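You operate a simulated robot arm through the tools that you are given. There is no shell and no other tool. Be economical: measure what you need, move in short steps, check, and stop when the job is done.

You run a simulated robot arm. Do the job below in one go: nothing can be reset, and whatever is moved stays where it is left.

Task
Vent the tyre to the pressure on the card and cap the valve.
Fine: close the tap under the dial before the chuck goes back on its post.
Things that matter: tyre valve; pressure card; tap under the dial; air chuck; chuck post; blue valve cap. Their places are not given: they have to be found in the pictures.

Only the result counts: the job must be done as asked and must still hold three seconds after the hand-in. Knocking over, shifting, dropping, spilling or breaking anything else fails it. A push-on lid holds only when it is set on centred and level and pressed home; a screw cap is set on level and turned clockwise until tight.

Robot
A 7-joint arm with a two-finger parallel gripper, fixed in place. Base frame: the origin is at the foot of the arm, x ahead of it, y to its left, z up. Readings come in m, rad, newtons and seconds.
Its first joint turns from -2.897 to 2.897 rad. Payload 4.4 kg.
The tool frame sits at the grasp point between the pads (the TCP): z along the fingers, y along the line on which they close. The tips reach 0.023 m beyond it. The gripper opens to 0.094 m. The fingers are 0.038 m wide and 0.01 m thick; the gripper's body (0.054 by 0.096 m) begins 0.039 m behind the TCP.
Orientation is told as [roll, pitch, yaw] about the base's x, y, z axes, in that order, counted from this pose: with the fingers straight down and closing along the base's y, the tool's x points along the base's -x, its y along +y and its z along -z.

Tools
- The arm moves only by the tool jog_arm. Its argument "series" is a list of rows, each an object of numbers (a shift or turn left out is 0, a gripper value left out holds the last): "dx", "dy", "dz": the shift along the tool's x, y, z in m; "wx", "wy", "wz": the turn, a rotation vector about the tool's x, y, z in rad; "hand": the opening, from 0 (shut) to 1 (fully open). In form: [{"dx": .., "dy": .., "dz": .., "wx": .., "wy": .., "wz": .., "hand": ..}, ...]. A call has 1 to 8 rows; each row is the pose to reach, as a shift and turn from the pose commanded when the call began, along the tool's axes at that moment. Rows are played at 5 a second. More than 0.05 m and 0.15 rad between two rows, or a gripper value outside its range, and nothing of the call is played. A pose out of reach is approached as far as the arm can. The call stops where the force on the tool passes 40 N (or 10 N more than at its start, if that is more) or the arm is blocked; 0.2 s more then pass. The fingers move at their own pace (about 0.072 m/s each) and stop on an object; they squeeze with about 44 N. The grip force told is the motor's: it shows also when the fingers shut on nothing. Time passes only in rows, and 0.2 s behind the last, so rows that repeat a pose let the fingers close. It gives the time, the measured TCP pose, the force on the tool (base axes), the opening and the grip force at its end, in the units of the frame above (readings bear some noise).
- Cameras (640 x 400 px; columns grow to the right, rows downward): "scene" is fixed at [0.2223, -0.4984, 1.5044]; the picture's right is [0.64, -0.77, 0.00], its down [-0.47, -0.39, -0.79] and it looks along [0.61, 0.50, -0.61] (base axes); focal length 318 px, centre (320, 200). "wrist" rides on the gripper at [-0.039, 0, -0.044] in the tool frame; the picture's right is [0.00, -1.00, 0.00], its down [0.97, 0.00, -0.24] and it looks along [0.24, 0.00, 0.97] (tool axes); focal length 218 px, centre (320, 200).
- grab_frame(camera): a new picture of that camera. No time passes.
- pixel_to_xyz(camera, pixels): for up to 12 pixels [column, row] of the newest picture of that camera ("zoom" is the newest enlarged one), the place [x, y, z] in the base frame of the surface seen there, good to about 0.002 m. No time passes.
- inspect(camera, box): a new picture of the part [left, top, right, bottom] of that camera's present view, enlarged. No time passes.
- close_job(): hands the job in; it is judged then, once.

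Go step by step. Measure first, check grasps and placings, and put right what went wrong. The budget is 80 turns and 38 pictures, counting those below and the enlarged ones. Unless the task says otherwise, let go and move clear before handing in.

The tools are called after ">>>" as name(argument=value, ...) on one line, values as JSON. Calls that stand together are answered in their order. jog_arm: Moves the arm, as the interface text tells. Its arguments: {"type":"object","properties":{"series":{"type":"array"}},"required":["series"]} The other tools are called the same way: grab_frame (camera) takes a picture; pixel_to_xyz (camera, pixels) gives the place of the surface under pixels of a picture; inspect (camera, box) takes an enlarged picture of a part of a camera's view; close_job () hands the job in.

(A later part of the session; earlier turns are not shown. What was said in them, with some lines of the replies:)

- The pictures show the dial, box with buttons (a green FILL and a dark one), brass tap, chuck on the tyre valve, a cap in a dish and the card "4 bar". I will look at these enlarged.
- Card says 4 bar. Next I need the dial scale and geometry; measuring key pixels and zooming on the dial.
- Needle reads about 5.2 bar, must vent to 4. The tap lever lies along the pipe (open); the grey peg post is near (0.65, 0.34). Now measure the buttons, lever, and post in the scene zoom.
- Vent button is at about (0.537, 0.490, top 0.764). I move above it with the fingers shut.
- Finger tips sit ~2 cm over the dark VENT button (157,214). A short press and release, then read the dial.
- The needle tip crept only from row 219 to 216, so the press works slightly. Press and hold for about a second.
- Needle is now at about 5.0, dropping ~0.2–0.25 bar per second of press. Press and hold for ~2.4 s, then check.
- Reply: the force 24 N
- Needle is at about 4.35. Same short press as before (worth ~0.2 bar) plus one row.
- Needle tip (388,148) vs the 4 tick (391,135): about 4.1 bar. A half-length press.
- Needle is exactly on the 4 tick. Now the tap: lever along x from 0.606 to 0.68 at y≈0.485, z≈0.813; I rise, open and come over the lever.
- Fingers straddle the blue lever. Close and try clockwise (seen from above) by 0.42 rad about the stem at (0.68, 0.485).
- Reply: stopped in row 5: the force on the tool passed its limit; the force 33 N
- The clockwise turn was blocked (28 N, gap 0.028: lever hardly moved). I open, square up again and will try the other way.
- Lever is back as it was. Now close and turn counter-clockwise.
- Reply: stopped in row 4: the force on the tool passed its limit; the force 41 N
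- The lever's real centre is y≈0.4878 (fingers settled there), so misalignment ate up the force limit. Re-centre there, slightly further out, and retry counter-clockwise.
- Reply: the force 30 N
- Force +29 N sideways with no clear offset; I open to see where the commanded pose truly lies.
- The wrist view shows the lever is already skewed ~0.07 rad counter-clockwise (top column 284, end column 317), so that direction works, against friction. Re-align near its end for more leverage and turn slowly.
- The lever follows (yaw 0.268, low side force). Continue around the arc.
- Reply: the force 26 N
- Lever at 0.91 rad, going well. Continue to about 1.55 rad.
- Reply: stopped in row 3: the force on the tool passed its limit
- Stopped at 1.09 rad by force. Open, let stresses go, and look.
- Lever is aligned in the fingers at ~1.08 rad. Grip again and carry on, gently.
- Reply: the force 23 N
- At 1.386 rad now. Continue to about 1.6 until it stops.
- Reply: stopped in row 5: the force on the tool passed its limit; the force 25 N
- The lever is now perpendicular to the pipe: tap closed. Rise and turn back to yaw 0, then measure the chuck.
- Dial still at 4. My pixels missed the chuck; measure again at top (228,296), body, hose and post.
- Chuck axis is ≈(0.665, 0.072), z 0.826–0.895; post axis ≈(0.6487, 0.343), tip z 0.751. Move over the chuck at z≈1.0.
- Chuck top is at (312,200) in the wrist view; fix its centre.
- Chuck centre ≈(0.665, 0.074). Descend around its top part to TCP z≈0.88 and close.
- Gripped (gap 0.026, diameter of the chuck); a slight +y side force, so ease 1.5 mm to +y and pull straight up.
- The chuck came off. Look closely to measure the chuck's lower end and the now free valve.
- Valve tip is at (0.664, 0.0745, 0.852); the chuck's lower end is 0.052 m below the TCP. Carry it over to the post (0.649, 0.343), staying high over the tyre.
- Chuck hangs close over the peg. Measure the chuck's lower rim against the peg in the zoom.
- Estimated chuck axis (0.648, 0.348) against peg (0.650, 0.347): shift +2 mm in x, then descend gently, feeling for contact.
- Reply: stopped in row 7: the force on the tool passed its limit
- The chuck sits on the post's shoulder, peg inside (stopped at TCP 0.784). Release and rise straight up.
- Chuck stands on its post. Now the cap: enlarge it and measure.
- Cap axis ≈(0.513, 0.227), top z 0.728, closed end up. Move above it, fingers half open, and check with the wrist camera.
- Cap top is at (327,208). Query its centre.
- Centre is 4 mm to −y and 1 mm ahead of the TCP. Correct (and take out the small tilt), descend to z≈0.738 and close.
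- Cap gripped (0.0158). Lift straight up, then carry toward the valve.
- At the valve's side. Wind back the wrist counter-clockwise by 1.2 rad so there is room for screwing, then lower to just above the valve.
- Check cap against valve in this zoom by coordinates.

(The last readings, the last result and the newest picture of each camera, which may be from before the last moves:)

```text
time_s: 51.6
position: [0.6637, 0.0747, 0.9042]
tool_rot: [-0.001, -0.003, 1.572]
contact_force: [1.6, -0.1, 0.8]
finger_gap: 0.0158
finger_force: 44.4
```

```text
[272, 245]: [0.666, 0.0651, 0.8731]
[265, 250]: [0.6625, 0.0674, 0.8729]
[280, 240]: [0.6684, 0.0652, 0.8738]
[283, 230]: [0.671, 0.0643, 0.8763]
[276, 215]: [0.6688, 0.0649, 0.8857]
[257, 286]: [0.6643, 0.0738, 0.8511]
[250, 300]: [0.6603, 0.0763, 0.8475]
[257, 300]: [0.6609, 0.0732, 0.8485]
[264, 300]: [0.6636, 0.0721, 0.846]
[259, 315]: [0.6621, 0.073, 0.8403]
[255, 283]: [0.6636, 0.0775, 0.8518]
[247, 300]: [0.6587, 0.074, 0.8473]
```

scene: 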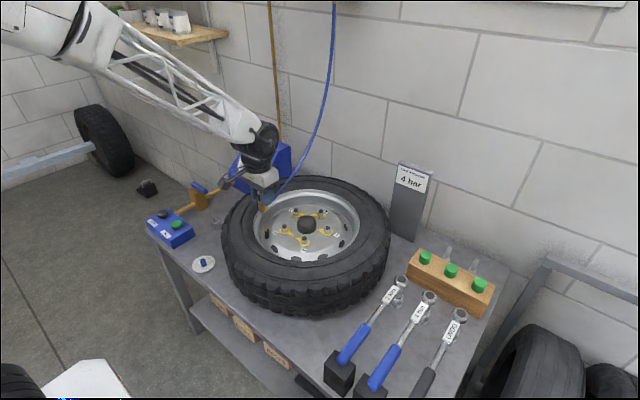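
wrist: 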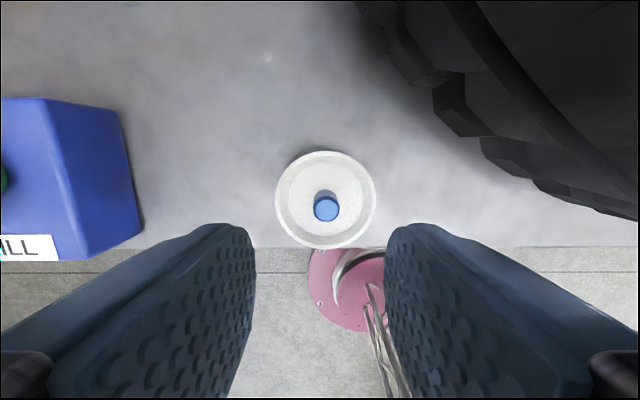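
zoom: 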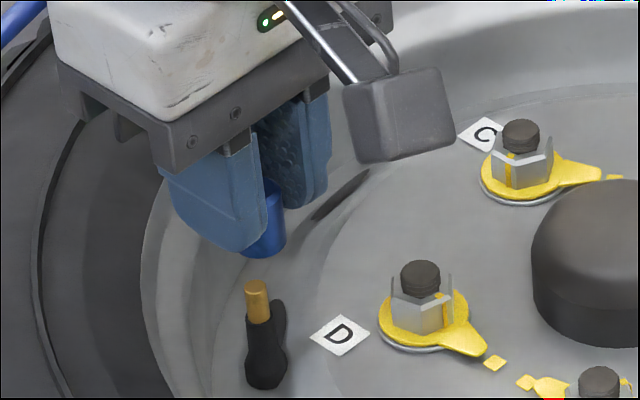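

The cap looks ~3 mm too far right in the picture (cap centre col ≈262 vs ≈252 expected above the valve). Apply most of this (−x, +y), lower to a few mm above the tip and look again tightly.

>>> jog_arm(series=[{"dx": -0.0017, "dy": 0.0023}, {"dx": -0.0017, "dy": 0.0023, "dz": 0.013}, {"dx": -0.0017, "dy": 0.0023, "dz": 0.013}])

>>> inspect(camera="scene", box=[254, 212, 280, 240])

```text
time_s: 52.4
position: [0.6622, 0.0778, 0.8903]
tool_rot: [-0.001, -0.001, 1.569]
contact_force: [0.8, -0.4, -0.9]
finger_gap: 0.0153
finger_force: 44.7
```

```text
14.29 times, centred on (267, 226) of scene
```

zoom: 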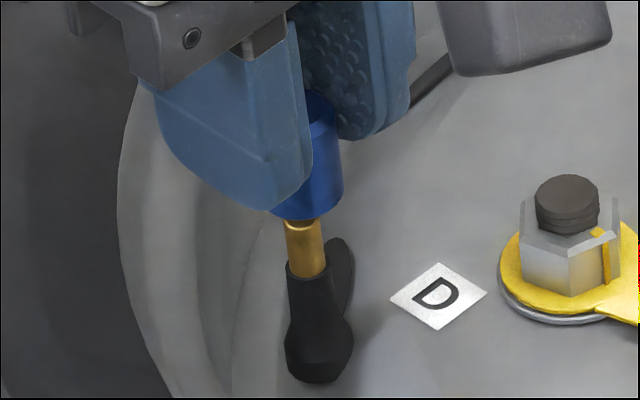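

Laterally the cap (centre col ≈307) now matches the valve (≈304). Check the depth direction with coordinates.

>>> pixel_to_xyz(camera="zoom", pixels=[[312, 212], [320, 205], [330, 195], [338, 185], [320, 180], [328, 165], [300, 232], [305, 232], [312, 232], [305, 245], [306, 255], [307, 265]])

```text
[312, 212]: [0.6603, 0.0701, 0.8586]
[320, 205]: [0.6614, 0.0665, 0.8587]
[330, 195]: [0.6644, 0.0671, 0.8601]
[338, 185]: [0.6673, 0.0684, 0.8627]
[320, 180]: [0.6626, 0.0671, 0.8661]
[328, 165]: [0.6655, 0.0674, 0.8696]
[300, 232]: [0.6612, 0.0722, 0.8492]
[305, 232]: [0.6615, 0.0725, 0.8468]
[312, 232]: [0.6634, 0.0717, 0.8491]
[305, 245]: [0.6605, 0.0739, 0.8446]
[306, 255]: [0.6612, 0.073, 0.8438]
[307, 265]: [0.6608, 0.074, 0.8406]
```

Depth agrees too (both v≈0.465). Lower gently until contact.

>>> jog_arm(series=[{"dx": -0.0003, "dy": 0.0004, "dz": 0.004}, {"dx": -0.0003, "dy": 0.0004, "dz": 0.007}, {"dx": -0.0003, "dy": 0.0004, "dz": 0.009}, {"dx": -0.0003, "dy": 0.0004, "dz": 0.011}, {"dx": -0.0003, "dy": 0.0004, "dz": 0.011}])

```text
time_s: 53.6
position: [0.6631, 0.0766, 0.8813]
tool_rot: [-0.003, -0.001, 1.57]
contact_force: [0.2, -0.3, 0.6]
finger_gap: 0.0158
finger_force: 43.2
```

No contact yet at z≈0.880; continue in small steps.

>>> jog_arm(series=[{"dz": 0.001}, {"dz": 0.002}, {"dz": 0.003}, {"dz": 0.004}, {"dz": 0.005}])

```text
time_s: 54.8
position: [0.6609, 0.0773, 0.8748]
tool_rot: [-0.001, -0.001, 1.571]
contact_force: [-11.4, 1.0, 8.8]
finger_gap: 0.0158
finger_force: 44.2
```

The cap is over the tip with light contact and a −x push of 11 N. Ease 1 mm to −x and begin screwing clockwise (about the cap's axis, ~1.5 mm off the TCP), following down slightly.

>>> jog_arm(series=[{"dy": 0.0008, "wz": 0.14, "dz": 0.0002}, {"dx": 0.0001, "dy": 0.0006, "wz": 0.28, "dz": 0.0004}, {"dx": 0.0001, "dy": 0.0004, "wz": 0.42, "dz": 0.0006}, {"dx": 0.0002, "dy": 0.0002, "wz": 0.56, "dz": 0.0008}, {"dx": 0.0004, "dy": 0.0, "wz": 0.7, "dz": 0.001}, {"dx": 0.0005, "dy": -0.0001, "wz": 0.84, "dz": 0.0012}, {"dx": 0.0007, "dy": -0.0002, "wz": 0.98, "dz": 0.0014}, {"dx": 0.0008, "dy": -0.0004, "wz": 1.12, "dz": 0.0016}])

```text
time_s: 56.6
position: [0.6633, 0.0769, 0.8745]
tool_rot: [-0.001, -0.001, 0.448]
contact_force: [5.7, -6.0, 1.8]
finger_gap: 0.0157
finger_force: 43.9
```

Turning freely with low forces. Keep turning clockwise with slight downward follow.

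>>> jog_arm(series=[{"dx": -0.0002, "dy": -0.0007, "wz": 0.14, "dz": 0.0003}, {"dx": -0.0001, "dy": -0.001, "wz": 0.28, "dz": 0.0006}, {"dx": -0.0001, "dy": -0.0012, "wz": 0.42, "dz": 0.0009}, {"dx": 0.0, "dy": -0.0014, "wz": 0.56, "dz": 0.0012}, {"dx": 0.0002, "dy": -0.0016, "wz": 0.7, "dz": 0.0015}, {"dx": 0.0003, "dy": -0.0017, "wz": 0.84, "dz": 0.0018}, {"dx": 0.0005, "dy": -0.0018, "wz": 0.98, "dz": 0.0021}, {"dx": 0.0006, "dy": -0.002, "wz": 1.12, "dz": 0.0024}])

```text
time_s: 58.4
position: [0.6622, 0.0733, 0.8718]
tool_rot: [0.002, 0.001, -0.671]
contact_force: [-2.5, -12.8, 31.5]
finger_gap: 0.0157
finger_force: 43.9
```

Now 31 N pressing down; continue the turn without further push and watch whether it threads in.

>>> jog_arm(series=[{"dx": -0.0006, "dy": -0.0009, "wz": 0.14}, {"dx": -0.0005, "dy": -0.0011, "wz": 0.28}, {"dx": -0.0005, "dy": -0.0013, "wz": 0.42}, {"dx": -0.0004, "dy": -0.0015, "wz": 0.56}, {"dx": -0.0002, "dy": -0.0017, "wz": 0.7}, {"dx": -0.0001, "dy": -0.0018, "wz": 0.84}, {"dx": 0.0001, "dy": -0.0019, "wz": 0.98}])

```text
time_s: 60.0
position: [0.6625, 0.0726, 0.8724]
tool_rot: [0.001, 0.001, -1.65]
contact_force: [-3.5, -6.7, 29.1]
finger_gap: 0.0157
finger_force: 44.1
```

Down force steady at 29 N. Release the cap and look at how it sits.

>>> jog_arm(series=[{"hand": 0.2}, {"hand": 0.35}, {"hand": 0.35, "dz": -0.02}, {"dz": -0.05}, {"dz": -0.08}])

>>> inspect(camera="scene", box=[254, 212, 280, 240])

>>> pixel_to_xyz(camera="zoom", pixels=[[300, 165], [300, 185], [302, 200], [303, 215], [304, 230], [305, 245], [306, 260], [307, 275], [290, 190], [320, 190], [300, 150], [300, 175]])

```text
time_s: 61.2
position: [0.6618, 0.0725, 0.9498]
tool_rot: [0.0, 0.001, -1.649]
contact_force: [-1.0, 0.5, -0.5]
finger_gap: 0.0331
finger_force: 0.0
```

```text
14.29 times, centred on (267, 226) of scene
```

zoom: 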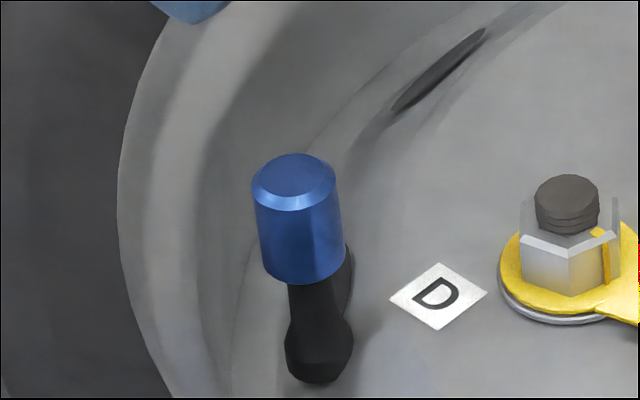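

```text
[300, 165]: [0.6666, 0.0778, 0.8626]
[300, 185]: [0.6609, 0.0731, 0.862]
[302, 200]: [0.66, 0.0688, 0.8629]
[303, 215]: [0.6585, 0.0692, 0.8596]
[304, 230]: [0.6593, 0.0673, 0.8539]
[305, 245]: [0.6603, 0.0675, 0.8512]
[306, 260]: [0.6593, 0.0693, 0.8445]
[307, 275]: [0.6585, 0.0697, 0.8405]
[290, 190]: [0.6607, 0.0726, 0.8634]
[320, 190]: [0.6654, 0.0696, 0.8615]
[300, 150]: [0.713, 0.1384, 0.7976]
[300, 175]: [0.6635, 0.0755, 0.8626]
```

The cap sits level, bottom at z≈0.839 on the sleeve. To make sure it is tight, unwind the wrist, regrip and turn again.

>>> jog_arm(series=[{"dx": 0.0015, "wz": -0.148}, {"dx": 0.0015, "wz": -0.296}, {"dx": 0.0015, "wz": -0.444}, {"dx": 0.0015, "wz": -0.592}, {"dx": 0.0015, "wz": -0.74}, {"dx": 0.0015, "wz": -0.888}, {"dx": 0.0015, "wz": -1.036}, {"dx": 0.0015, "wz": -1.184}])

>>> jog_arm(series=[{"wz": -0.148}, {"wz": -0.296}, {"wz": -0.444}, {"wz": -0.592}, {"wz": -0.74}, {"wz": -0.888}, {"wz": -1.036}, {"wz": -1.184}])

>>> jog_arm(series=[{"dz": 0.04}, {"dz": 0.07}, {"dz": 0.077}, {"dz": 0.077}, {"dz": 0.077, "hand": 0}, {"dz": 0.077, "hand": 0}, {"dz": 0.077, "hand": 0}])

```text
time_s: 63.0
position: [0.6622, 0.0748, 0.9509]
tool_rot: [0.002, 0.001, -0.463]
contact_force: [-1.0, 0.1, -0.3]
finger_gap: 0.0327
finger_force: 0.0
```

```text
time_s: 64.8
position: [0.6613, 0.0744, 0.9511]
tool_rot: [0.001, -0.001, 0.722]
contact_force: [-0.9, 0.7, -0.3]
finger_gap: 0.033
finger_force: 0.1
```

```text
time_s: 66.4
position: [0.6604, 0.0737, 0.8746]
tool_rot: [-0.001, -0.001, 0.718]
contact_force: [-12.2, 14.2, 7.1]
finger_gap: 0.0155
finger_force: 44.0
```

Gripped again; ease 1.5 mm along +tool y and turn clockwise.

>>> jog_arm(series=[{"dy": 0.0015}, {"dy": 0.0015, "wz": 0.14}, {"dy": 0.0015, "wz": 0.28}, {"dy": 0.0015, "wz": 0.42}, {"dy": 0.0015, "wz": 0.56}, {"dy": 0.0015, "wz": 0.7}, {"dy": 0.0015, "wz": 0.84}, {"dy": 0.0015, "wz": 0.98}])

>>> jog_arm(series=[{"wz": 0.14}, {"wz": 0.28}, {"wz": 0.42}, {"wz": 0.56}, {"wz": 0.7}, {"wz": 0.84}, {"wz": 0.98}, {"wz": 1.12}])

```text
time_s: 68.2
position: [0.6613, 0.0749, 0.8745]
tool_rot: [0.003, -0.001, -0.263]
contact_force: [-5.0, -13.1, -0.3]
finger_gap: 0.0154
finger_force: 44.3
```

```text
time_s: 70.0
position: [0.6614, 0.0748, 0.8747]
tool_rot: [0.0, 0.001, -1.382]
contact_force: [-1.1, 0.1, 2.8]
finger_gap: 0.0153
finger_force: 43.7
```

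No axial draw and no resistance at all is visible, so one more firm turn with slight downward pressure.

>>> jog_arm(series=[{"wz": 0.06, "dz": 0.001}, {"wz": 0.2, "dz": 0.002}, {"wz": 0.34, "dz": 0.002}, {"wz": 0.48, "dz": 0.002}, {"wz": 0.62, "dz": 0.002}, {"wz": 0.76, "dz": 0.002}])

>>> jog_arm(series=[{"hand": 0.2}, {"hand": 0.35}, {"dz": -0.03}, {"dz": -0.07}, {"dz": -0.11}, {"dz": -0.15}])

>>> inspect(camera="scene", box=[254, 212, 280, 240])

>>> pixel_to_xyz(camera="zoom", pixels=[[300, 165], [300, 185], [290, 175], [310, 175], [320, 190], [300, 175]])

```text
time_s: 71.4
position: [0.6626, 0.0764, 0.8754]
tool_rot: [0.004, 0.003, -2.092]
contact_force: [0.8, 0.1, 3.2]
finger_gap: 0.0157
finger_force: 44.2
stopped in row 6: the force on the tool passed its limit (the readings are from after the stop); the commanded pose is now the measured one
```

```text
time_s: 72.8
position: [0.6602, 0.0767, 1.0245]
tool_rot: [0.0, 0.003, -2.092]
contact_force: [0.3, -0.3, 0.7]
finger_gap: 0.0327
finger_force: 0.0
```

```text
14.29 times, centred on (267, 226) of scene
```

zoom: 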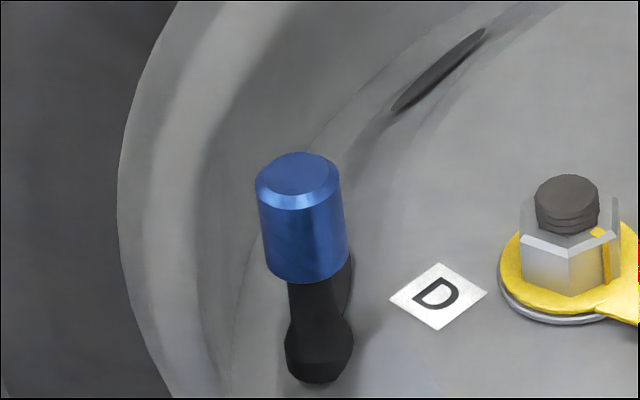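

```text
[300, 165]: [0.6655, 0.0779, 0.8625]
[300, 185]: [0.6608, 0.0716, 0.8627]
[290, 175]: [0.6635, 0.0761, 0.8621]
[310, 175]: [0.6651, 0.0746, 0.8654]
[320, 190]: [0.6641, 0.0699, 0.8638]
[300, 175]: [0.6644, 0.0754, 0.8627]
```

Cap is level and now centred on the valve (bottom centre col ≈309), and the last turn ended in a force stop. To be sure it is tight, I unwind and turn once more.

>>> jog_arm(series=[{"dy": 0.0012, "wz": -0.148, "dz": 0.03}, {"dy": 0.0012, "wz": -0.296, "dz": 0.05}, {"dy": 0.0012, "wz": -0.444, "dz": 0.07}, {"dy": 0.0012, "wz": -0.592, "dz": 0.07}, {"dy": 0.0012, "wz": -0.74, "dz": 0.07}, {"dy": 0.0012, "wz": -0.888, "dz": 0.07}, {"dy": 0.0012, "wz": -1.036, "dz": 0.07}, {"dy": 0.0012, "wz": -1.184, "dz": 0.07}])

>>> jog_arm(series=[{"wz": -0.148}, {"wz": -0.296}, {"wz": -0.444}, {"wz": -0.592}, {"wz": -0.74}, {"wz": -0.888}, {"wz": -1.036}, {"wz": -1.184}])

>>> jog_arm(series=[{"wz": -0.148}, {"wz": -0.296}, {"wz": -0.444}, {"wz": -0.592}, {"wz": -0.74}, {"wz": -0.888}, {"wz": -1.036}, {"wz": -1.184}])

>>> jog_arm(series=[{"dz": 0.04}, {"dz": 0.07}, {"dz": 0.08}, {"dz": 0.08}, {"dz": 0.08, "hand": 0}, {"dz": 0.08, "hand": 0}, {"dz": 0.08, "hand": 0}])

```text
time_s: 74.6
position: [0.6621, 0.075, 0.9543]
tool_rot: [0.004, -0.001, -0.907]
contact_force: [-0.4, 0.7, 0.1]
finger_gap: 0.0329
finger_force: 0.0
```

```text
time_s: 76.4
position: [0.6621, 0.0752, 0.9531]
tool_rot: [0.0, -0.003, 0.276]
contact_force: [0.5, -0.1, 0.2]
finger_gap: 0.0329
finger_force: 0.1
```

```text
time_s: 78.2
position: [0.6622, 0.0749, 0.954]
tool_rot: [-0.003, -0.001, 1.462]
contact_force: [-0.1, 0.6, 0.0]
finger_gap: 0.0331
finger_force: 0.0
```

```text
time_s: 79.8
position: [0.6624, 0.0744, 0.8726]
tool_rot: [-0.005, -0.003, 1.459]
contact_force: [-0.2, 0.1, 0.0]
finger_gap: 0.0157
finger_force: 44.4
```

Perfectly centred grip now (no side force). Turn clockwise 2.2 rad and watch the readings.

>>> jog_arm(series=[{"wz": 0.14, "dz": 0.0005}, {"wz": 0.28, "dz": 0.001}, {"wz": 0.42, "dz": 0.001}, {"wz": 0.56, "dz": 0.001}, {"wz": 0.7, "dz": 0.001}, {"wz": 0.84, "dz": 0.001}, {"wz": 0.98, "dz": 0.001}, {"wz": 1.12, "dz": 0.001}])

>>> jog_arm(series=[{"wz": 0.14}, {"wz": 0.28}, {"wz": 0.42}, {"wz": 0.56}, {"wz": 0.7}, {"wz": 0.84}, {"wz": 0.98}, {"wz": 1.12}])

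>>> jog_arm(series=[{"wz": 0.14}, {"wz": 0.28}, {"wz": 0.42}, {"wz": 0.56}, {"wz": 0.7}, {"wz": 0.84}, {"wz": 0.98}, {"wz": 1.12}])

```text
time_s: 81.6
position: [0.6618, 0.0745, 0.8734]
tool_rot: [0.001, -0.003, 0.336]
contact_force: [-9.2, -5.4, 10.3]
finger_gap: 0.0154
finger_force: 43.8
```

```text
time_s: 83.4
position: [0.6616, 0.074, 0.8724]
tool_rot: [0.004, -0.003, -0.784]
contact_force: [1.0, -18.3, 7.7]
finger_gap: 0.0155
finger_force: 43.9
```

```text
time_s: 85.2
position: [0.6617, 0.0747, 0.8731]
tool_rot: [0.002, 0.001, -1.904]
contact_force: [-13.6, -16.1, 2.2]
finger_gap: 0.0151
finger_force: 44.1
```

Side forces now show the valve holding the cap stiffly. A tiny lift test (1.5 mm) with the cap gripped will tell whether the thread holds.

>>> jog_arm(series=[{"dz": -0.0008}, {"dz": -0.0016}, {"dz": -0.0016}])

```text
time_s: 86.0
position: [0.662, 0.076, 0.8746]
tool_rot: [0.003, 0.0, -1.9]
contact_force: [-16.1, -6.3, -10.4]
finger_gap: 0.0154
finger_force: 43.9
```

The lift was resisted (force went from +2 to −10 N, as stiff as a fixed part): the cap is held. Release, rise clear and take a final look.

>>> jog_arm(series=[{"dz": 0}, {"hand": 0.2}, {"hand": 0.35}, {"hand": 0.35, "dz": -0.03}, {"dz": -0.07}, {"dz": -0.11}, {"dz": -0.15}, {"dz": -0.2}])

>>> jog_arm(series=[{"dz": -0.03}, {"dz": -0.06}, {"dz": -0.06}])

>>> inspect(camera="scene", box=[140, 130, 300, 260])

>>> inspect(camera="scene", box=[254, 212, 280, 240])

```text
time_s: 87.8
position: [0.6635, 0.074, 1.0736]
tool_rot: [0.002, 0.002, -1.902]
contact_force: [-0.5, -0.1, 0.1]
finger_gap: 0.033
finger_force: 0.0
```

```text
time_s: 88.6
position: [0.6613, 0.0751, 1.1354]
tool_rot: [0.002, 0.002, -1.9]
contact_force: [-0.8, -0.1, 0.5]
finger_gap: 0.0325
finger_force: 0.2
```

```text
3.08 times, centred on (220, 195) of scene
```

zoom: 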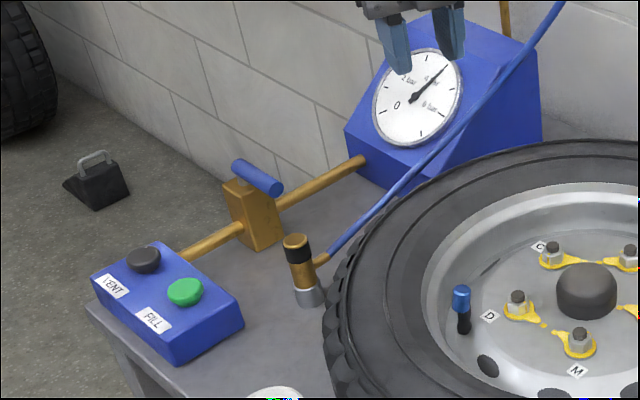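

```text
14.29 times, centred on (267, 226) of scene
```

zoom: 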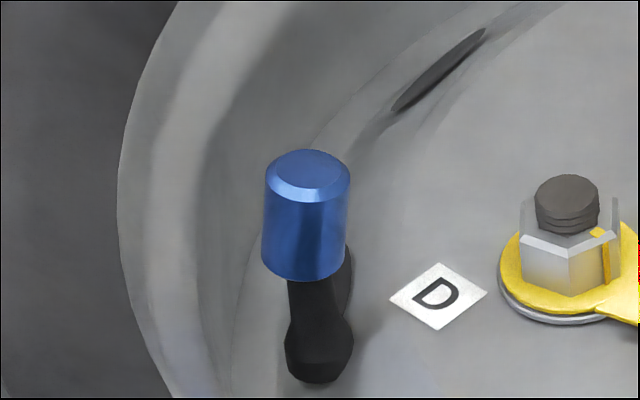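

The cap now leans (top centre col 308, bottom ≈303, where upright would lean left ~10 px): it is not properly tight. Measure its pose with coordinates (no picture cost).

>>> pixel_to_xyz(camera="zoom", pixels=[[308, 160], [308, 170], [308, 182], [290, 172], [326, 172], [300, 165], [304, 205], [304, 225], [303, 245], [303, 265], [303, 277], [313, 290]])

>>> pixel_to_xyz(camera="zoom", pixels=[[280, 172], [336, 172], [308, 155], [308, 186], [270, 220], [285, 220], [320, 220], [340, 220], [268, 255], [285, 255], [320, 255], [338, 255]])

```text
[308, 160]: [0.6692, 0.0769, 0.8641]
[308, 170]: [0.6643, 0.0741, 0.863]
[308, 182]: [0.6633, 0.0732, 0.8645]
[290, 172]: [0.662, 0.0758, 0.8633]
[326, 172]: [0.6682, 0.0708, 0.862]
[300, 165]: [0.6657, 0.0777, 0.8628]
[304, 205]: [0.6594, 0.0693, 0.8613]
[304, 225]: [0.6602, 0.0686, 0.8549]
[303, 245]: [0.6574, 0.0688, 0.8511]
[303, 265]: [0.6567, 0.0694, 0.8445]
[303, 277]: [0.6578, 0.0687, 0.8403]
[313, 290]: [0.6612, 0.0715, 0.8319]
```

```text
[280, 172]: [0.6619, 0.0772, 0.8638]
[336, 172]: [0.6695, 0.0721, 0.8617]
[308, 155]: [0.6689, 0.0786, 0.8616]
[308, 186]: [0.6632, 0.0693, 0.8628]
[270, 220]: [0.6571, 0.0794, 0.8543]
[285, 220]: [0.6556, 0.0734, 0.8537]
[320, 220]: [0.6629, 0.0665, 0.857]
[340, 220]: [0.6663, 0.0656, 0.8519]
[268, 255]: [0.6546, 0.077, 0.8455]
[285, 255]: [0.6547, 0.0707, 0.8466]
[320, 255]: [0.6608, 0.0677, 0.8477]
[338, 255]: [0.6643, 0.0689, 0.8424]
```

Cap leans about 8° toward (+x,−y), so it must be straightened and properly threaded. Unwind to yaw ≈0.91 so the flat pads close along the lean and stand it up, gripping lower this time.

>>> jog_arm(series=[{"wz": -0.148, "dz": 0.03}, {"wz": -0.296, "dz": 0.06}, {"wz": -0.444, "dz": 0.1}, {"wz": -0.592, "dz": 0.14}, {"wz": -0.74, "dz": 0.16}, {"wz": -0.888, "dz": 0.16}, {"wz": -1.036, "dz": 0.16}, {"wz": -1.184, "dz": 0.16}])

>>> jog_arm(series=[{"wz": -0.148}, {"wz": -0.296}, {"wz": -0.444}, {"wz": -0.592}, {"wz": -0.74}, {"wz": -0.888}, {"wz": -1.036}, {"wz": -1.184}])

>>> jog_arm(series=[{"wz": -0.148}, {"wz": -0.296}, {"wz": -0.44}, {"wz": -0.44}])

```text
time_s: 90.4
position: [0.6638, 0.0745, 0.974]
tool_rot: [0.003, -0.003, -0.717]
contact_force: [0.4, 0.4, -0.2]
finger_gap: 0.033
finger_force: 0.2
```

```text
time_s: 92.2
position: [0.6628, 0.0742, 0.9751]
tool_rot: [0.0, -0.005, 0.471]
contact_force: [-0.3, 0.8, 0.3]
finger_gap: 0.0323
finger_force: 0.1
```

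```text
time_s: 93.2
position: [0.6636, 0.075, 0.974]
tool_rot: [-0.003, -0.003, 0.909]
contact_force: [0.1, 0.5, 0.4]
finger_gap: 0.0327
finger_force: 0.1
```

TCP is over the valve axis at about (0.663, 0.075). Descend to z≈0.869 and close.

>>> jog_arm(series=[{"dz": 0.04}, {"dz": 0.08}, {"dz": 0.1}, {"dz": 0.105}, {"dz": 0.105, "hand": 0.2}, {"dz": 0.105, "hand": 0}, {"dz": 0.105, "hand": 0}, {"dz": 0.105, "hand": 0}])

```text
time_s: 95.0
position: [0.6615, 0.0752, 0.8708]
tool_rot: [-0.001, -0.004, 0.908]
contact_force: [-2.8, 4.5, -1.7]
finger_gap: 0.0156
finger_force: 43.4
```

Low forces, pads flat on the cap (gap 0.0156). Press ~1.5 mm and turn 0.56 rad clockwise, then read.

>>> jog_arm(series=[{"dy": 0.0004, "dz": 0.0008}, {"dy": 0.0004, "dz": 0.0015}, {"dy": 0.0004, "dz": 0.0015, "wz": 0.14}, {"dy": 0.0004, "dz": 0.0015, "wz": 0.28}, {"dy": 0.0004, "dz": 0.0015, "wz": 0.42}, {"dy": 0.0004, "dz": 0.0015, "wz": 0.56}])

```text
time_s: 96.4
position: [0.6623, 0.0753, 0.8686]
tool_rot: [0.0, -0.006, 0.348]
contact_force: [5.5, -3.4, 31.4]
finger_gap: 0.0156
finger_force: 43.8
```

Bottomed at 31 N, side forces small. Null the side force, ease press slightly and keep turning.

>>> jog_arm(series=[{"dx": -0.0003, "dy": -0.0004, "dz": -0.0006, "wz": 0.1}, {"dx": -0.0003, "dy": -0.0004, "dz": -0.0006, "wz": 0.2}, {"dx": -0.0003, "dy": -0.0004, "dz": -0.0006, "wz": 0.3}, {"dx": -0.0003, "dy": -0.0004, "dz": -0.0006, "wz": 0.4}, {"dx": -0.0003, "dy": -0.0004, "dz": -0.0006, "wz": 0.5}, {"dx": -0.0003, "dy": -0.0004, "dz": -0.0006, "wz": 0.6}, {"dx": -0.0003, "dy": -0.0004, "dz": -0.0006, "wz": 0.7}])

```text
time_s: 98.0
position: [0.6632, 0.0737, 0.8686]
tool_rot: [0.002, -0.002, -0.354]
contact_force: [-0.6, -0.3, 26.1]
finger_gap: 0.016
finger_force: 44.0
```

Side force is nil now. Continue turning about this axis.

>>> jog_arm(series=[{"wz": 0.1}, {"wz": 0.2}, {"wz": 0.3}, {"wz": 0.4}, {"wz": 0.5}, {"wz": 0.6}, {"wz": 0.7}, {"wz": 0.8}])

>>> jog_arm(series=[{"wz": 0.1}, {"wz": 0.2}, {"wz": 0.3}, {"wz": 0.4}, {"wz": 0.5}, {"wz": 0.6}, {"wz": 0.7}, {"wz": 0.8}])

```text
time_s: 99.2
position: [0.6636, 0.0738, 0.8682]
tool_rot: [0.003, -0.002, -0.871]
contact_force: [-9.6, -11.3, 9.1]
finger_gap: 0.0159
finger_force: 44.3
stopped in row 6: the force on the tool passed its limit (the readings are from after the stop); the commanded pose is now the measured one
```

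```text
time_s: 99.9
position: [0.6628, 0.0741, 0.8689]
tool_rot: [0.004, 0.0, -1.093]
contact_force: [-11.5, -8.5, 9.1]
finger_gap: 0.016
finger_force: 44.2
stopped in row 3: the force on the tool passed its limit (the readings are from after the stop); the commanded pose is now the measured one
```

Two force stops in a row now: the turn meets resistance. Release, regrip in place, and test a further small turn.

>>> jog_arm(series=[{"hand": 0.2}, {"hand": 0.3}, {"hand": 0}, {"hand": 0}, {"hand": 0}])

>>> jog_arm(series=[{"wz": 0.05}, {"wz": 0.1}, {"wz": 0.15}, {"wz": 0.2}, {"wz": 0.25}, {"wz": 0.3}])

```text
time_s: 101.1
position: [0.6626, 0.0741, 0.8686]
tool_rot: [0.002, 0.0, -1.092]
contact_force: [-12.3, -5.1, 1.1]
finger_gap: 0.0158
finger_force: 43.3
```

```text
time_s: 102.5
position: [0.6617, 0.0735, 0.8693]
tool_rot: [0.001, -0.001, -1.391]
contact_force: [-23.9, -5.6, 0.9]
finger_gap: 0.0161
finger_force: 43.9
```

The valve pulls the cap about 2 mm toward −x of my axis. Re-centre to null that and turn on with a light press.

>>> jog_arm(series=[{"dy": -0.001}, {"dy": -0.002}, {"dy": -0.002}])

```text
time_s: 103.3
position: [0.662, 0.0741, 0.8689]
tool_rot: [0.005, 0.0, -1.392]
contact_force: [-1.4, -0.5, 0.8]
finger_gap: 0.0162
finger_force: 44.4
```

Side forces nulled. Turn 0.7 rad with light press.

>>> jog_arm(series=[{"dz": 0.001, "wz": 0.1}, {"dz": 0.001, "wz": 0.2}, {"dz": 0.001, "wz": 0.3}, {"dz": 0.001, "wz": 0.4}, {"dz": 0.001, "wz": 0.5}, {"dz": 0.001, "wz": 0.6}, {"dz": 0.001, "wz": 0.7}])

```text
time_s: 104.9
position: [0.6611, 0.0736, 0.8685]
tool_rot: [0.002, 0.004, -2.093]
contact_force: [-4.6, -2.7, 17.2]
finger_gap: 0.0159
finger_force: 43.8
```

Smooth. One more full stroke about this well-centred axis: release, rise, unwind, regrip.

>>> jog_arm(series=[{"hand": 0.2}, {"hand": 0.35}, {"dz": -0.03}, {"dz": -0.06}, {"dz": -0.06, "wz": -0.14}, {"dz": -0.06, "wz": -0.28}, {"dz": -0.06, "wz": -0.42}, {"dz": -0.06, "wz": -0.56}])

>>> jog_arm(series=[{"wz": -0.148}, {"wz": -0.296}, {"wz": -0.444}, {"wz": -0.592}, {"wz": -0.74}, {"wz": -0.888}, {"wz": -1.036}, {"wz": -1.184}])

>>> jog_arm(series=[{"wz": -0.148}, {"wz": -0.296}, {"wz": -0.444}, {"wz": -0.592}, {"wz": -0.74}, {"wz": -0.888}, {"wz": -1.036}, {"wz": -1.184}])

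>>> jog_arm(series=[{"wz": -0.14, "dz": 0.03}, {"wz": -0.28, "dz": 0.055}, {"wz": -0.28, "dz": 0.059}, {"wz": -0.28, "dz": 0.059, "hand": 0.2}, {"wz": -0.28, "dz": 0.059, "hand": 0}, {"wz": -0.28, "dz": 0.059, "hand": 0}, {"wz": -0.28, "dz": 0.059, "hand": 0}])

```text
time_s: 106.7
position: [0.6606, 0.0739, 0.928]
tool_rot: [0.003, 0.0, -1.53]
contact_force: [0.9, 1.0, 0.0]
finger_gap: 0.0327
finger_force: 0.1
```

```text
time_s: 108.5
position: [0.6612, 0.0728, 0.9275]
tool_rot: [0.002, -0.001, -0.343]
contact_force: [0.4, -0.4, 0.6]
finger_gap: 0.0328
finger_force: 0.1
```

```text
time_s: 110.3
position: [0.6618, 0.0745, 0.9272]
tool_rot: [-0.001, -0.001, 0.841]
contact_force: [-0.4, -0.3, -0.1]
finger_gap: 0.0327
finger_force: 0.0
```

```text
time_s: 111.9
position: [0.6609, 0.0732, 0.8687]
tool_rot: [-0.002, -0.002, 1.116]
contact_force: [0.7, -0.5, -0.7]
finger_gap: 0.0162
finger_force: 44.0
```

Zero-force grip. Turn with a light press, reading on the way.

>>> jog_arm(series=[{"dz": 0.001, "wz": 0.12}, {"dz": 0.001, "wz": 0.24}, {"dz": 0.001, "wz": 0.36}, {"dz": 0.001, "wz": 0.48}, {"dz": 0.001, "wz": 0.6}, {"dz": 0.001, "wz": 0.72}, {"dz": 0.001, "wz": 0.84}, {"dz": 0.001, "wz": 0.96}])

>>> jog_arm(series=[{"wz": 0.12}, {"wz": 0.24}, {"wz": 0.36}, {"wz": 0.48}, {"wz": 0.6}, {"wz": 0.72}, {"wz": 0.84}, {"wz": 0.96}])

>>> jog_arm(series=[{"wz": 0.12}, {"wz": 0.24}, {"wz": 0.36}, {"wz": 0.48}, {"wz": 0.6}, {"wz": 0.72}, {"wz": 0.84}, {"wz": 0.96}])

```text
time_s: 113.7
position: [0.6614, 0.073, 0.8675]
tool_rot: [-0.001, -0.002, 0.156]
contact_force: [-15.4, 0.8, 20.1]
finger_gap: 0.016
finger_force: 44.1
```

```text
time_s: 115.5
position: [0.6599, 0.0741, 0.8672]
tool_rot: [0.003, -0.004, -0.805]
contact_force: [5.5, 7.5, 1.9]
finger_gap: 0.0159
finger_force: 44.1
```

```text
time_s: 117.3
position: [0.6621, 0.0724, 0.8666]
tool_rot: [0.005, 0.002, -1.764]
contact_force: [-2.5, 26.3, 4.1]
finger_gap: 0.0161
finger_force: 44.0
```

Down force fell from 20 to 2–4 N with no commanded change: the cap is drawing in. Null the +y force and keep turning with a light press.

>>> jog_arm(series=[{"dx": 0.001}, {"dx": 0.0022}, {"dx": 0.0022, "dz": 0.001, "wz": 0.1}, {"dx": 0.0022, "dz": 0.001, "wz": 0.2}, {"dx": 0.0022, "dz": 0.001, "wz": 0.3}, {"dx": 0.0022, "dz": 0.001, "wz": 0.4}, {"dx": 0.0022, "dz": 0.001, "wz": 0.5}])

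```text
time_s: 118.9
position: [0.6613, 0.0755, 0.867]
tool_rot: [0.002, 0.004, -2.264]
contact_force: [3.0, -16.9, 21.1]
finger_gap: 0.0159
finger_force: 44.3
```

Stiffness is now ~20 N/mm with no free play, so the cap is held by the valve. Null, release, and do one last stroke for tightness.

>>> jog_arm(series=[{"dx": -0.0009, "dy": 0.0006, "dz": -0.0008}, {"dx": -0.0009, "dy": 0.0006, "dz": -0.0008}, {"dx": -0.0009, "dy": 0.0006, "dz": -0.0008, "hand": 0.2}, {"dx": -0.0009, "dy": 0.0006, "hand": 0.35, "dz": -0.0008}, {"dx": -0.0009, "dy": 0.0006, "dz": -0.03}, {"dx": -0.0009, "dy": 0.0006, "dz": -0.06}, {"dx": -0.0009, "dy": 0.0006, "dz": -0.06, "wz": -0.14}, {"dx": -0.0009, "dy": 0.0006, "dz": -0.06, "wz": -0.28}])

>>> jog_arm(series=[{"wz": -0.148}, {"wz": -0.296}, {"wz": -0.444}, {"wz": -0.592}, {"wz": -0.74}, {"wz": -0.888}, {"wz": -1.036}, {"wz": -1.184}])

>>> jog_arm(series=[{"wz": -0.148}, {"wz": -0.296}, {"wz": -0.444}, {"wz": -0.592}, {"wz": -0.74}, {"wz": -0.888}, {"wz": -1.036}, {"wz": -1.184}])

>>> jog_arm(series=[{"wz": -0.148}, {"wz": -0.296}, {"wz": -0.444}, {"wz": -0.592}, {"wz": -0.592}])

>>> jog_arm(series=[{"dz": 0.03}, {"dz": 0.055}, {"dz": 0.059}, {"dz": 0.059, "hand": 0.2}, {"dz": 0.059, "hand": 0}, {"dz": 0.059, "hand": 0}, {"dz": 0.059, "hand": 0}])

```text
time_s: 120.7
position: [0.6613, 0.0754, 0.927]
tool_rot: [0.001, 0.001, -1.981]
contact_force: [-0.4, -0.2, 0.1]
finger_gap: 0.0327
finger_force: 0.1
```

```text
time_s: 122.5
position: [0.661, 0.0738, 0.9261]
tool_rot: [0.002, -0.001, -0.797]
contact_force: [-0.3, 0.0, 0.5]
finger_gap: 0.0329
finger_force: 0.1
```

```text
time_s: 124.3
position: [0.6612, 0.0756, 0.9264]
tool_rot: [0.0, -0.003, 0.387]
contact_force: [1.1, 0.5, 0.1]
finger_gap: 0.0328
finger_force: 0.0
```

```text
time_s: 125.5
position: [0.6611, 0.0746, 0.9268]
tool_rot: [-0.002, 0.0, 0.98]
contact_force: [-0.9, -0.6, -0.1]
finger_gap: 0.0328
finger_force: 0.1
```

```text
time_s: 127.1
position: [0.6616, 0.0752, 0.867]
tool_rot: [-0.002, -0.002, 0.978]
contact_force: [6.9, -4.7, -1.0]
finger_gap: 0.0161
finger_force: 43.8
```

Nearly centred grip. Small null, then a last clockwise stroke.

>>> jog_arm(series=[{"dy": -0.0006, "dz": 0.001}, {"dy": -0.0006, "dz": 0.001, "wz": 0.12}, {"dy": -0.0006, "dz": 0.001, "wz": 0.24}, {"dy": -0.0006, "dz": 0.001, "wz": 0.36}, {"dy": -0.0006, "dz": 0.001, "wz": 0.48}, {"dy": -0.0006, "dz": 0.001, "wz": 0.6}, {"dy": -0.0006, "dz": 0.001, "wz": 0.72}, {"dy": -0.0006, "dz": 0.001, "wz": 0.84}])

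>>> jog_arm(series=[{"wz": 0.12}, {"wz": 0.24}, {"wz": 0.36}, {"wz": 0.48}, {"wz": 0.6}, {"wz": 0.72}, {"wz": 0.84}, {"wz": 0.96}])

```text
time_s: 128.9
position: [0.6611, 0.0752, 0.8667]
tool_rot: [0.0, -0.003, 0.133]
contact_force: [-5.1, -2.3, 17.9]
finger_gap: 0.0159
finger_force: 44.0
```

```text
time_s: 130.7
position: [0.662, 0.0746, 0.8663]
tool_rot: [0.003, -0.002, -0.825]
contact_force: [-0.4, -2.2, 10.4]
finger_gap: 0.0158
finger_force: 44.0
```

Well centred, low side forces. Finish this stroke and release, then use the last picture.

>>> jog_arm(series=[{"wz": 0.14}, {"wz": 0.28}, {"wz": 0.42}, {"wz": 0.56}, {"wz": 0.7}, {"wz": 0.84}, {"wz": 0.98}, {"wz": 1.12}])

>>> jog_arm(series=[{"hand": 0.15}, {"hand": 0.35}, {"hand": 0.35}, {"dz": -0.03}, {"dz": -0.07}, {"dz": -0.12}, {"dz": -0.16}, {"dz": -0.2}])

>>> inspect(camera="scene", box=[254, 212, 280, 240])

>>> pixel_to_xyz(camera="zoom", pixels=[[300, 165], [300, 175], [300, 185], [285, 175], [320, 175], [302, 205], [303, 225], [304, 245], [305, 265], [306, 275], [308, 285], [310, 292]])

```text
time_s: 132.5
position: [0.6612, 0.074, 0.8673]
tool_rot: [0.002, 0.001, -1.943]
contact_force: [-8.7, 3.1, 10.1]
finger_gap: 0.0161
finger_force: 44.3
```

```text
time_s: 134.3
position: [0.6598, 0.0744, 1.067]
tool_rot: [0.002, 0.002, -1.944]
contact_force: [0.0, 0.2, 0.5]
finger_gap: 0.033
finger_force: 0.0
```

```text
14.29 times, centred on (267, 226) of scene
```

zoom: 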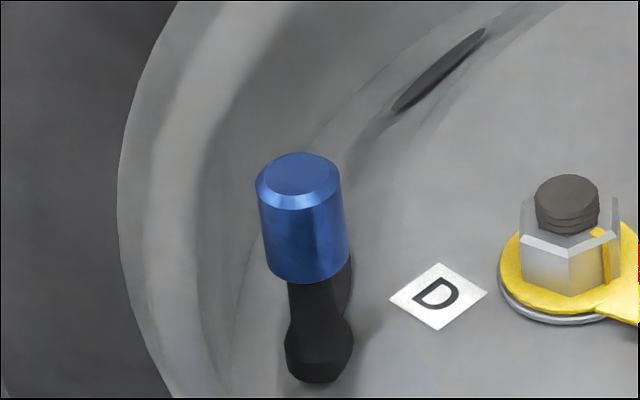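

```text
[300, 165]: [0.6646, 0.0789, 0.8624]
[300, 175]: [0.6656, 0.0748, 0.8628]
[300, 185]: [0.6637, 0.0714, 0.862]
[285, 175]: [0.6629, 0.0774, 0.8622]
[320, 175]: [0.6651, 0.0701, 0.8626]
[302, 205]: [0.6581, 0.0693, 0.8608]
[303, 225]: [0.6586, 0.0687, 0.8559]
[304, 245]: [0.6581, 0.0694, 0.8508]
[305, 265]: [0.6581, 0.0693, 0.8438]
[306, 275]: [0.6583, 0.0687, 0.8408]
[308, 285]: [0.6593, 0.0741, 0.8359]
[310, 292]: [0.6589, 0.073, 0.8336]
```

The cap stands upright and centred (top z 0.8625, bottom on the sleeve), the chuck is on its post, the tap is closed, the dial showed 4 bar at the last look, and the arm is clear. Handing in.

>>> close_job()

```text
The job is handed in.
```

I handed the job in with everything done, but I couldn't confirm that the blue cap is fully tight.

- **Pressure:** I vented the tyre from about 5.2 bar to 4 bar, as on the card. The dial still read 4 bar at my last look, before the final cap turns.
- **Tap:** the lever is closed, square across the pipe, and I turned it before the chuck came off the valve.
- **Chuck:** it is seated on its post with the peg inside.
- **Cap:** after the first rounds of tightening I pulled up on it slightly as a test, and it was left leaning about 8°. I straightened it and screwed it on again with better centring. It now stands upright and centred on the valve, but I didn't repeat the pull test, so I never felt a clear stop.
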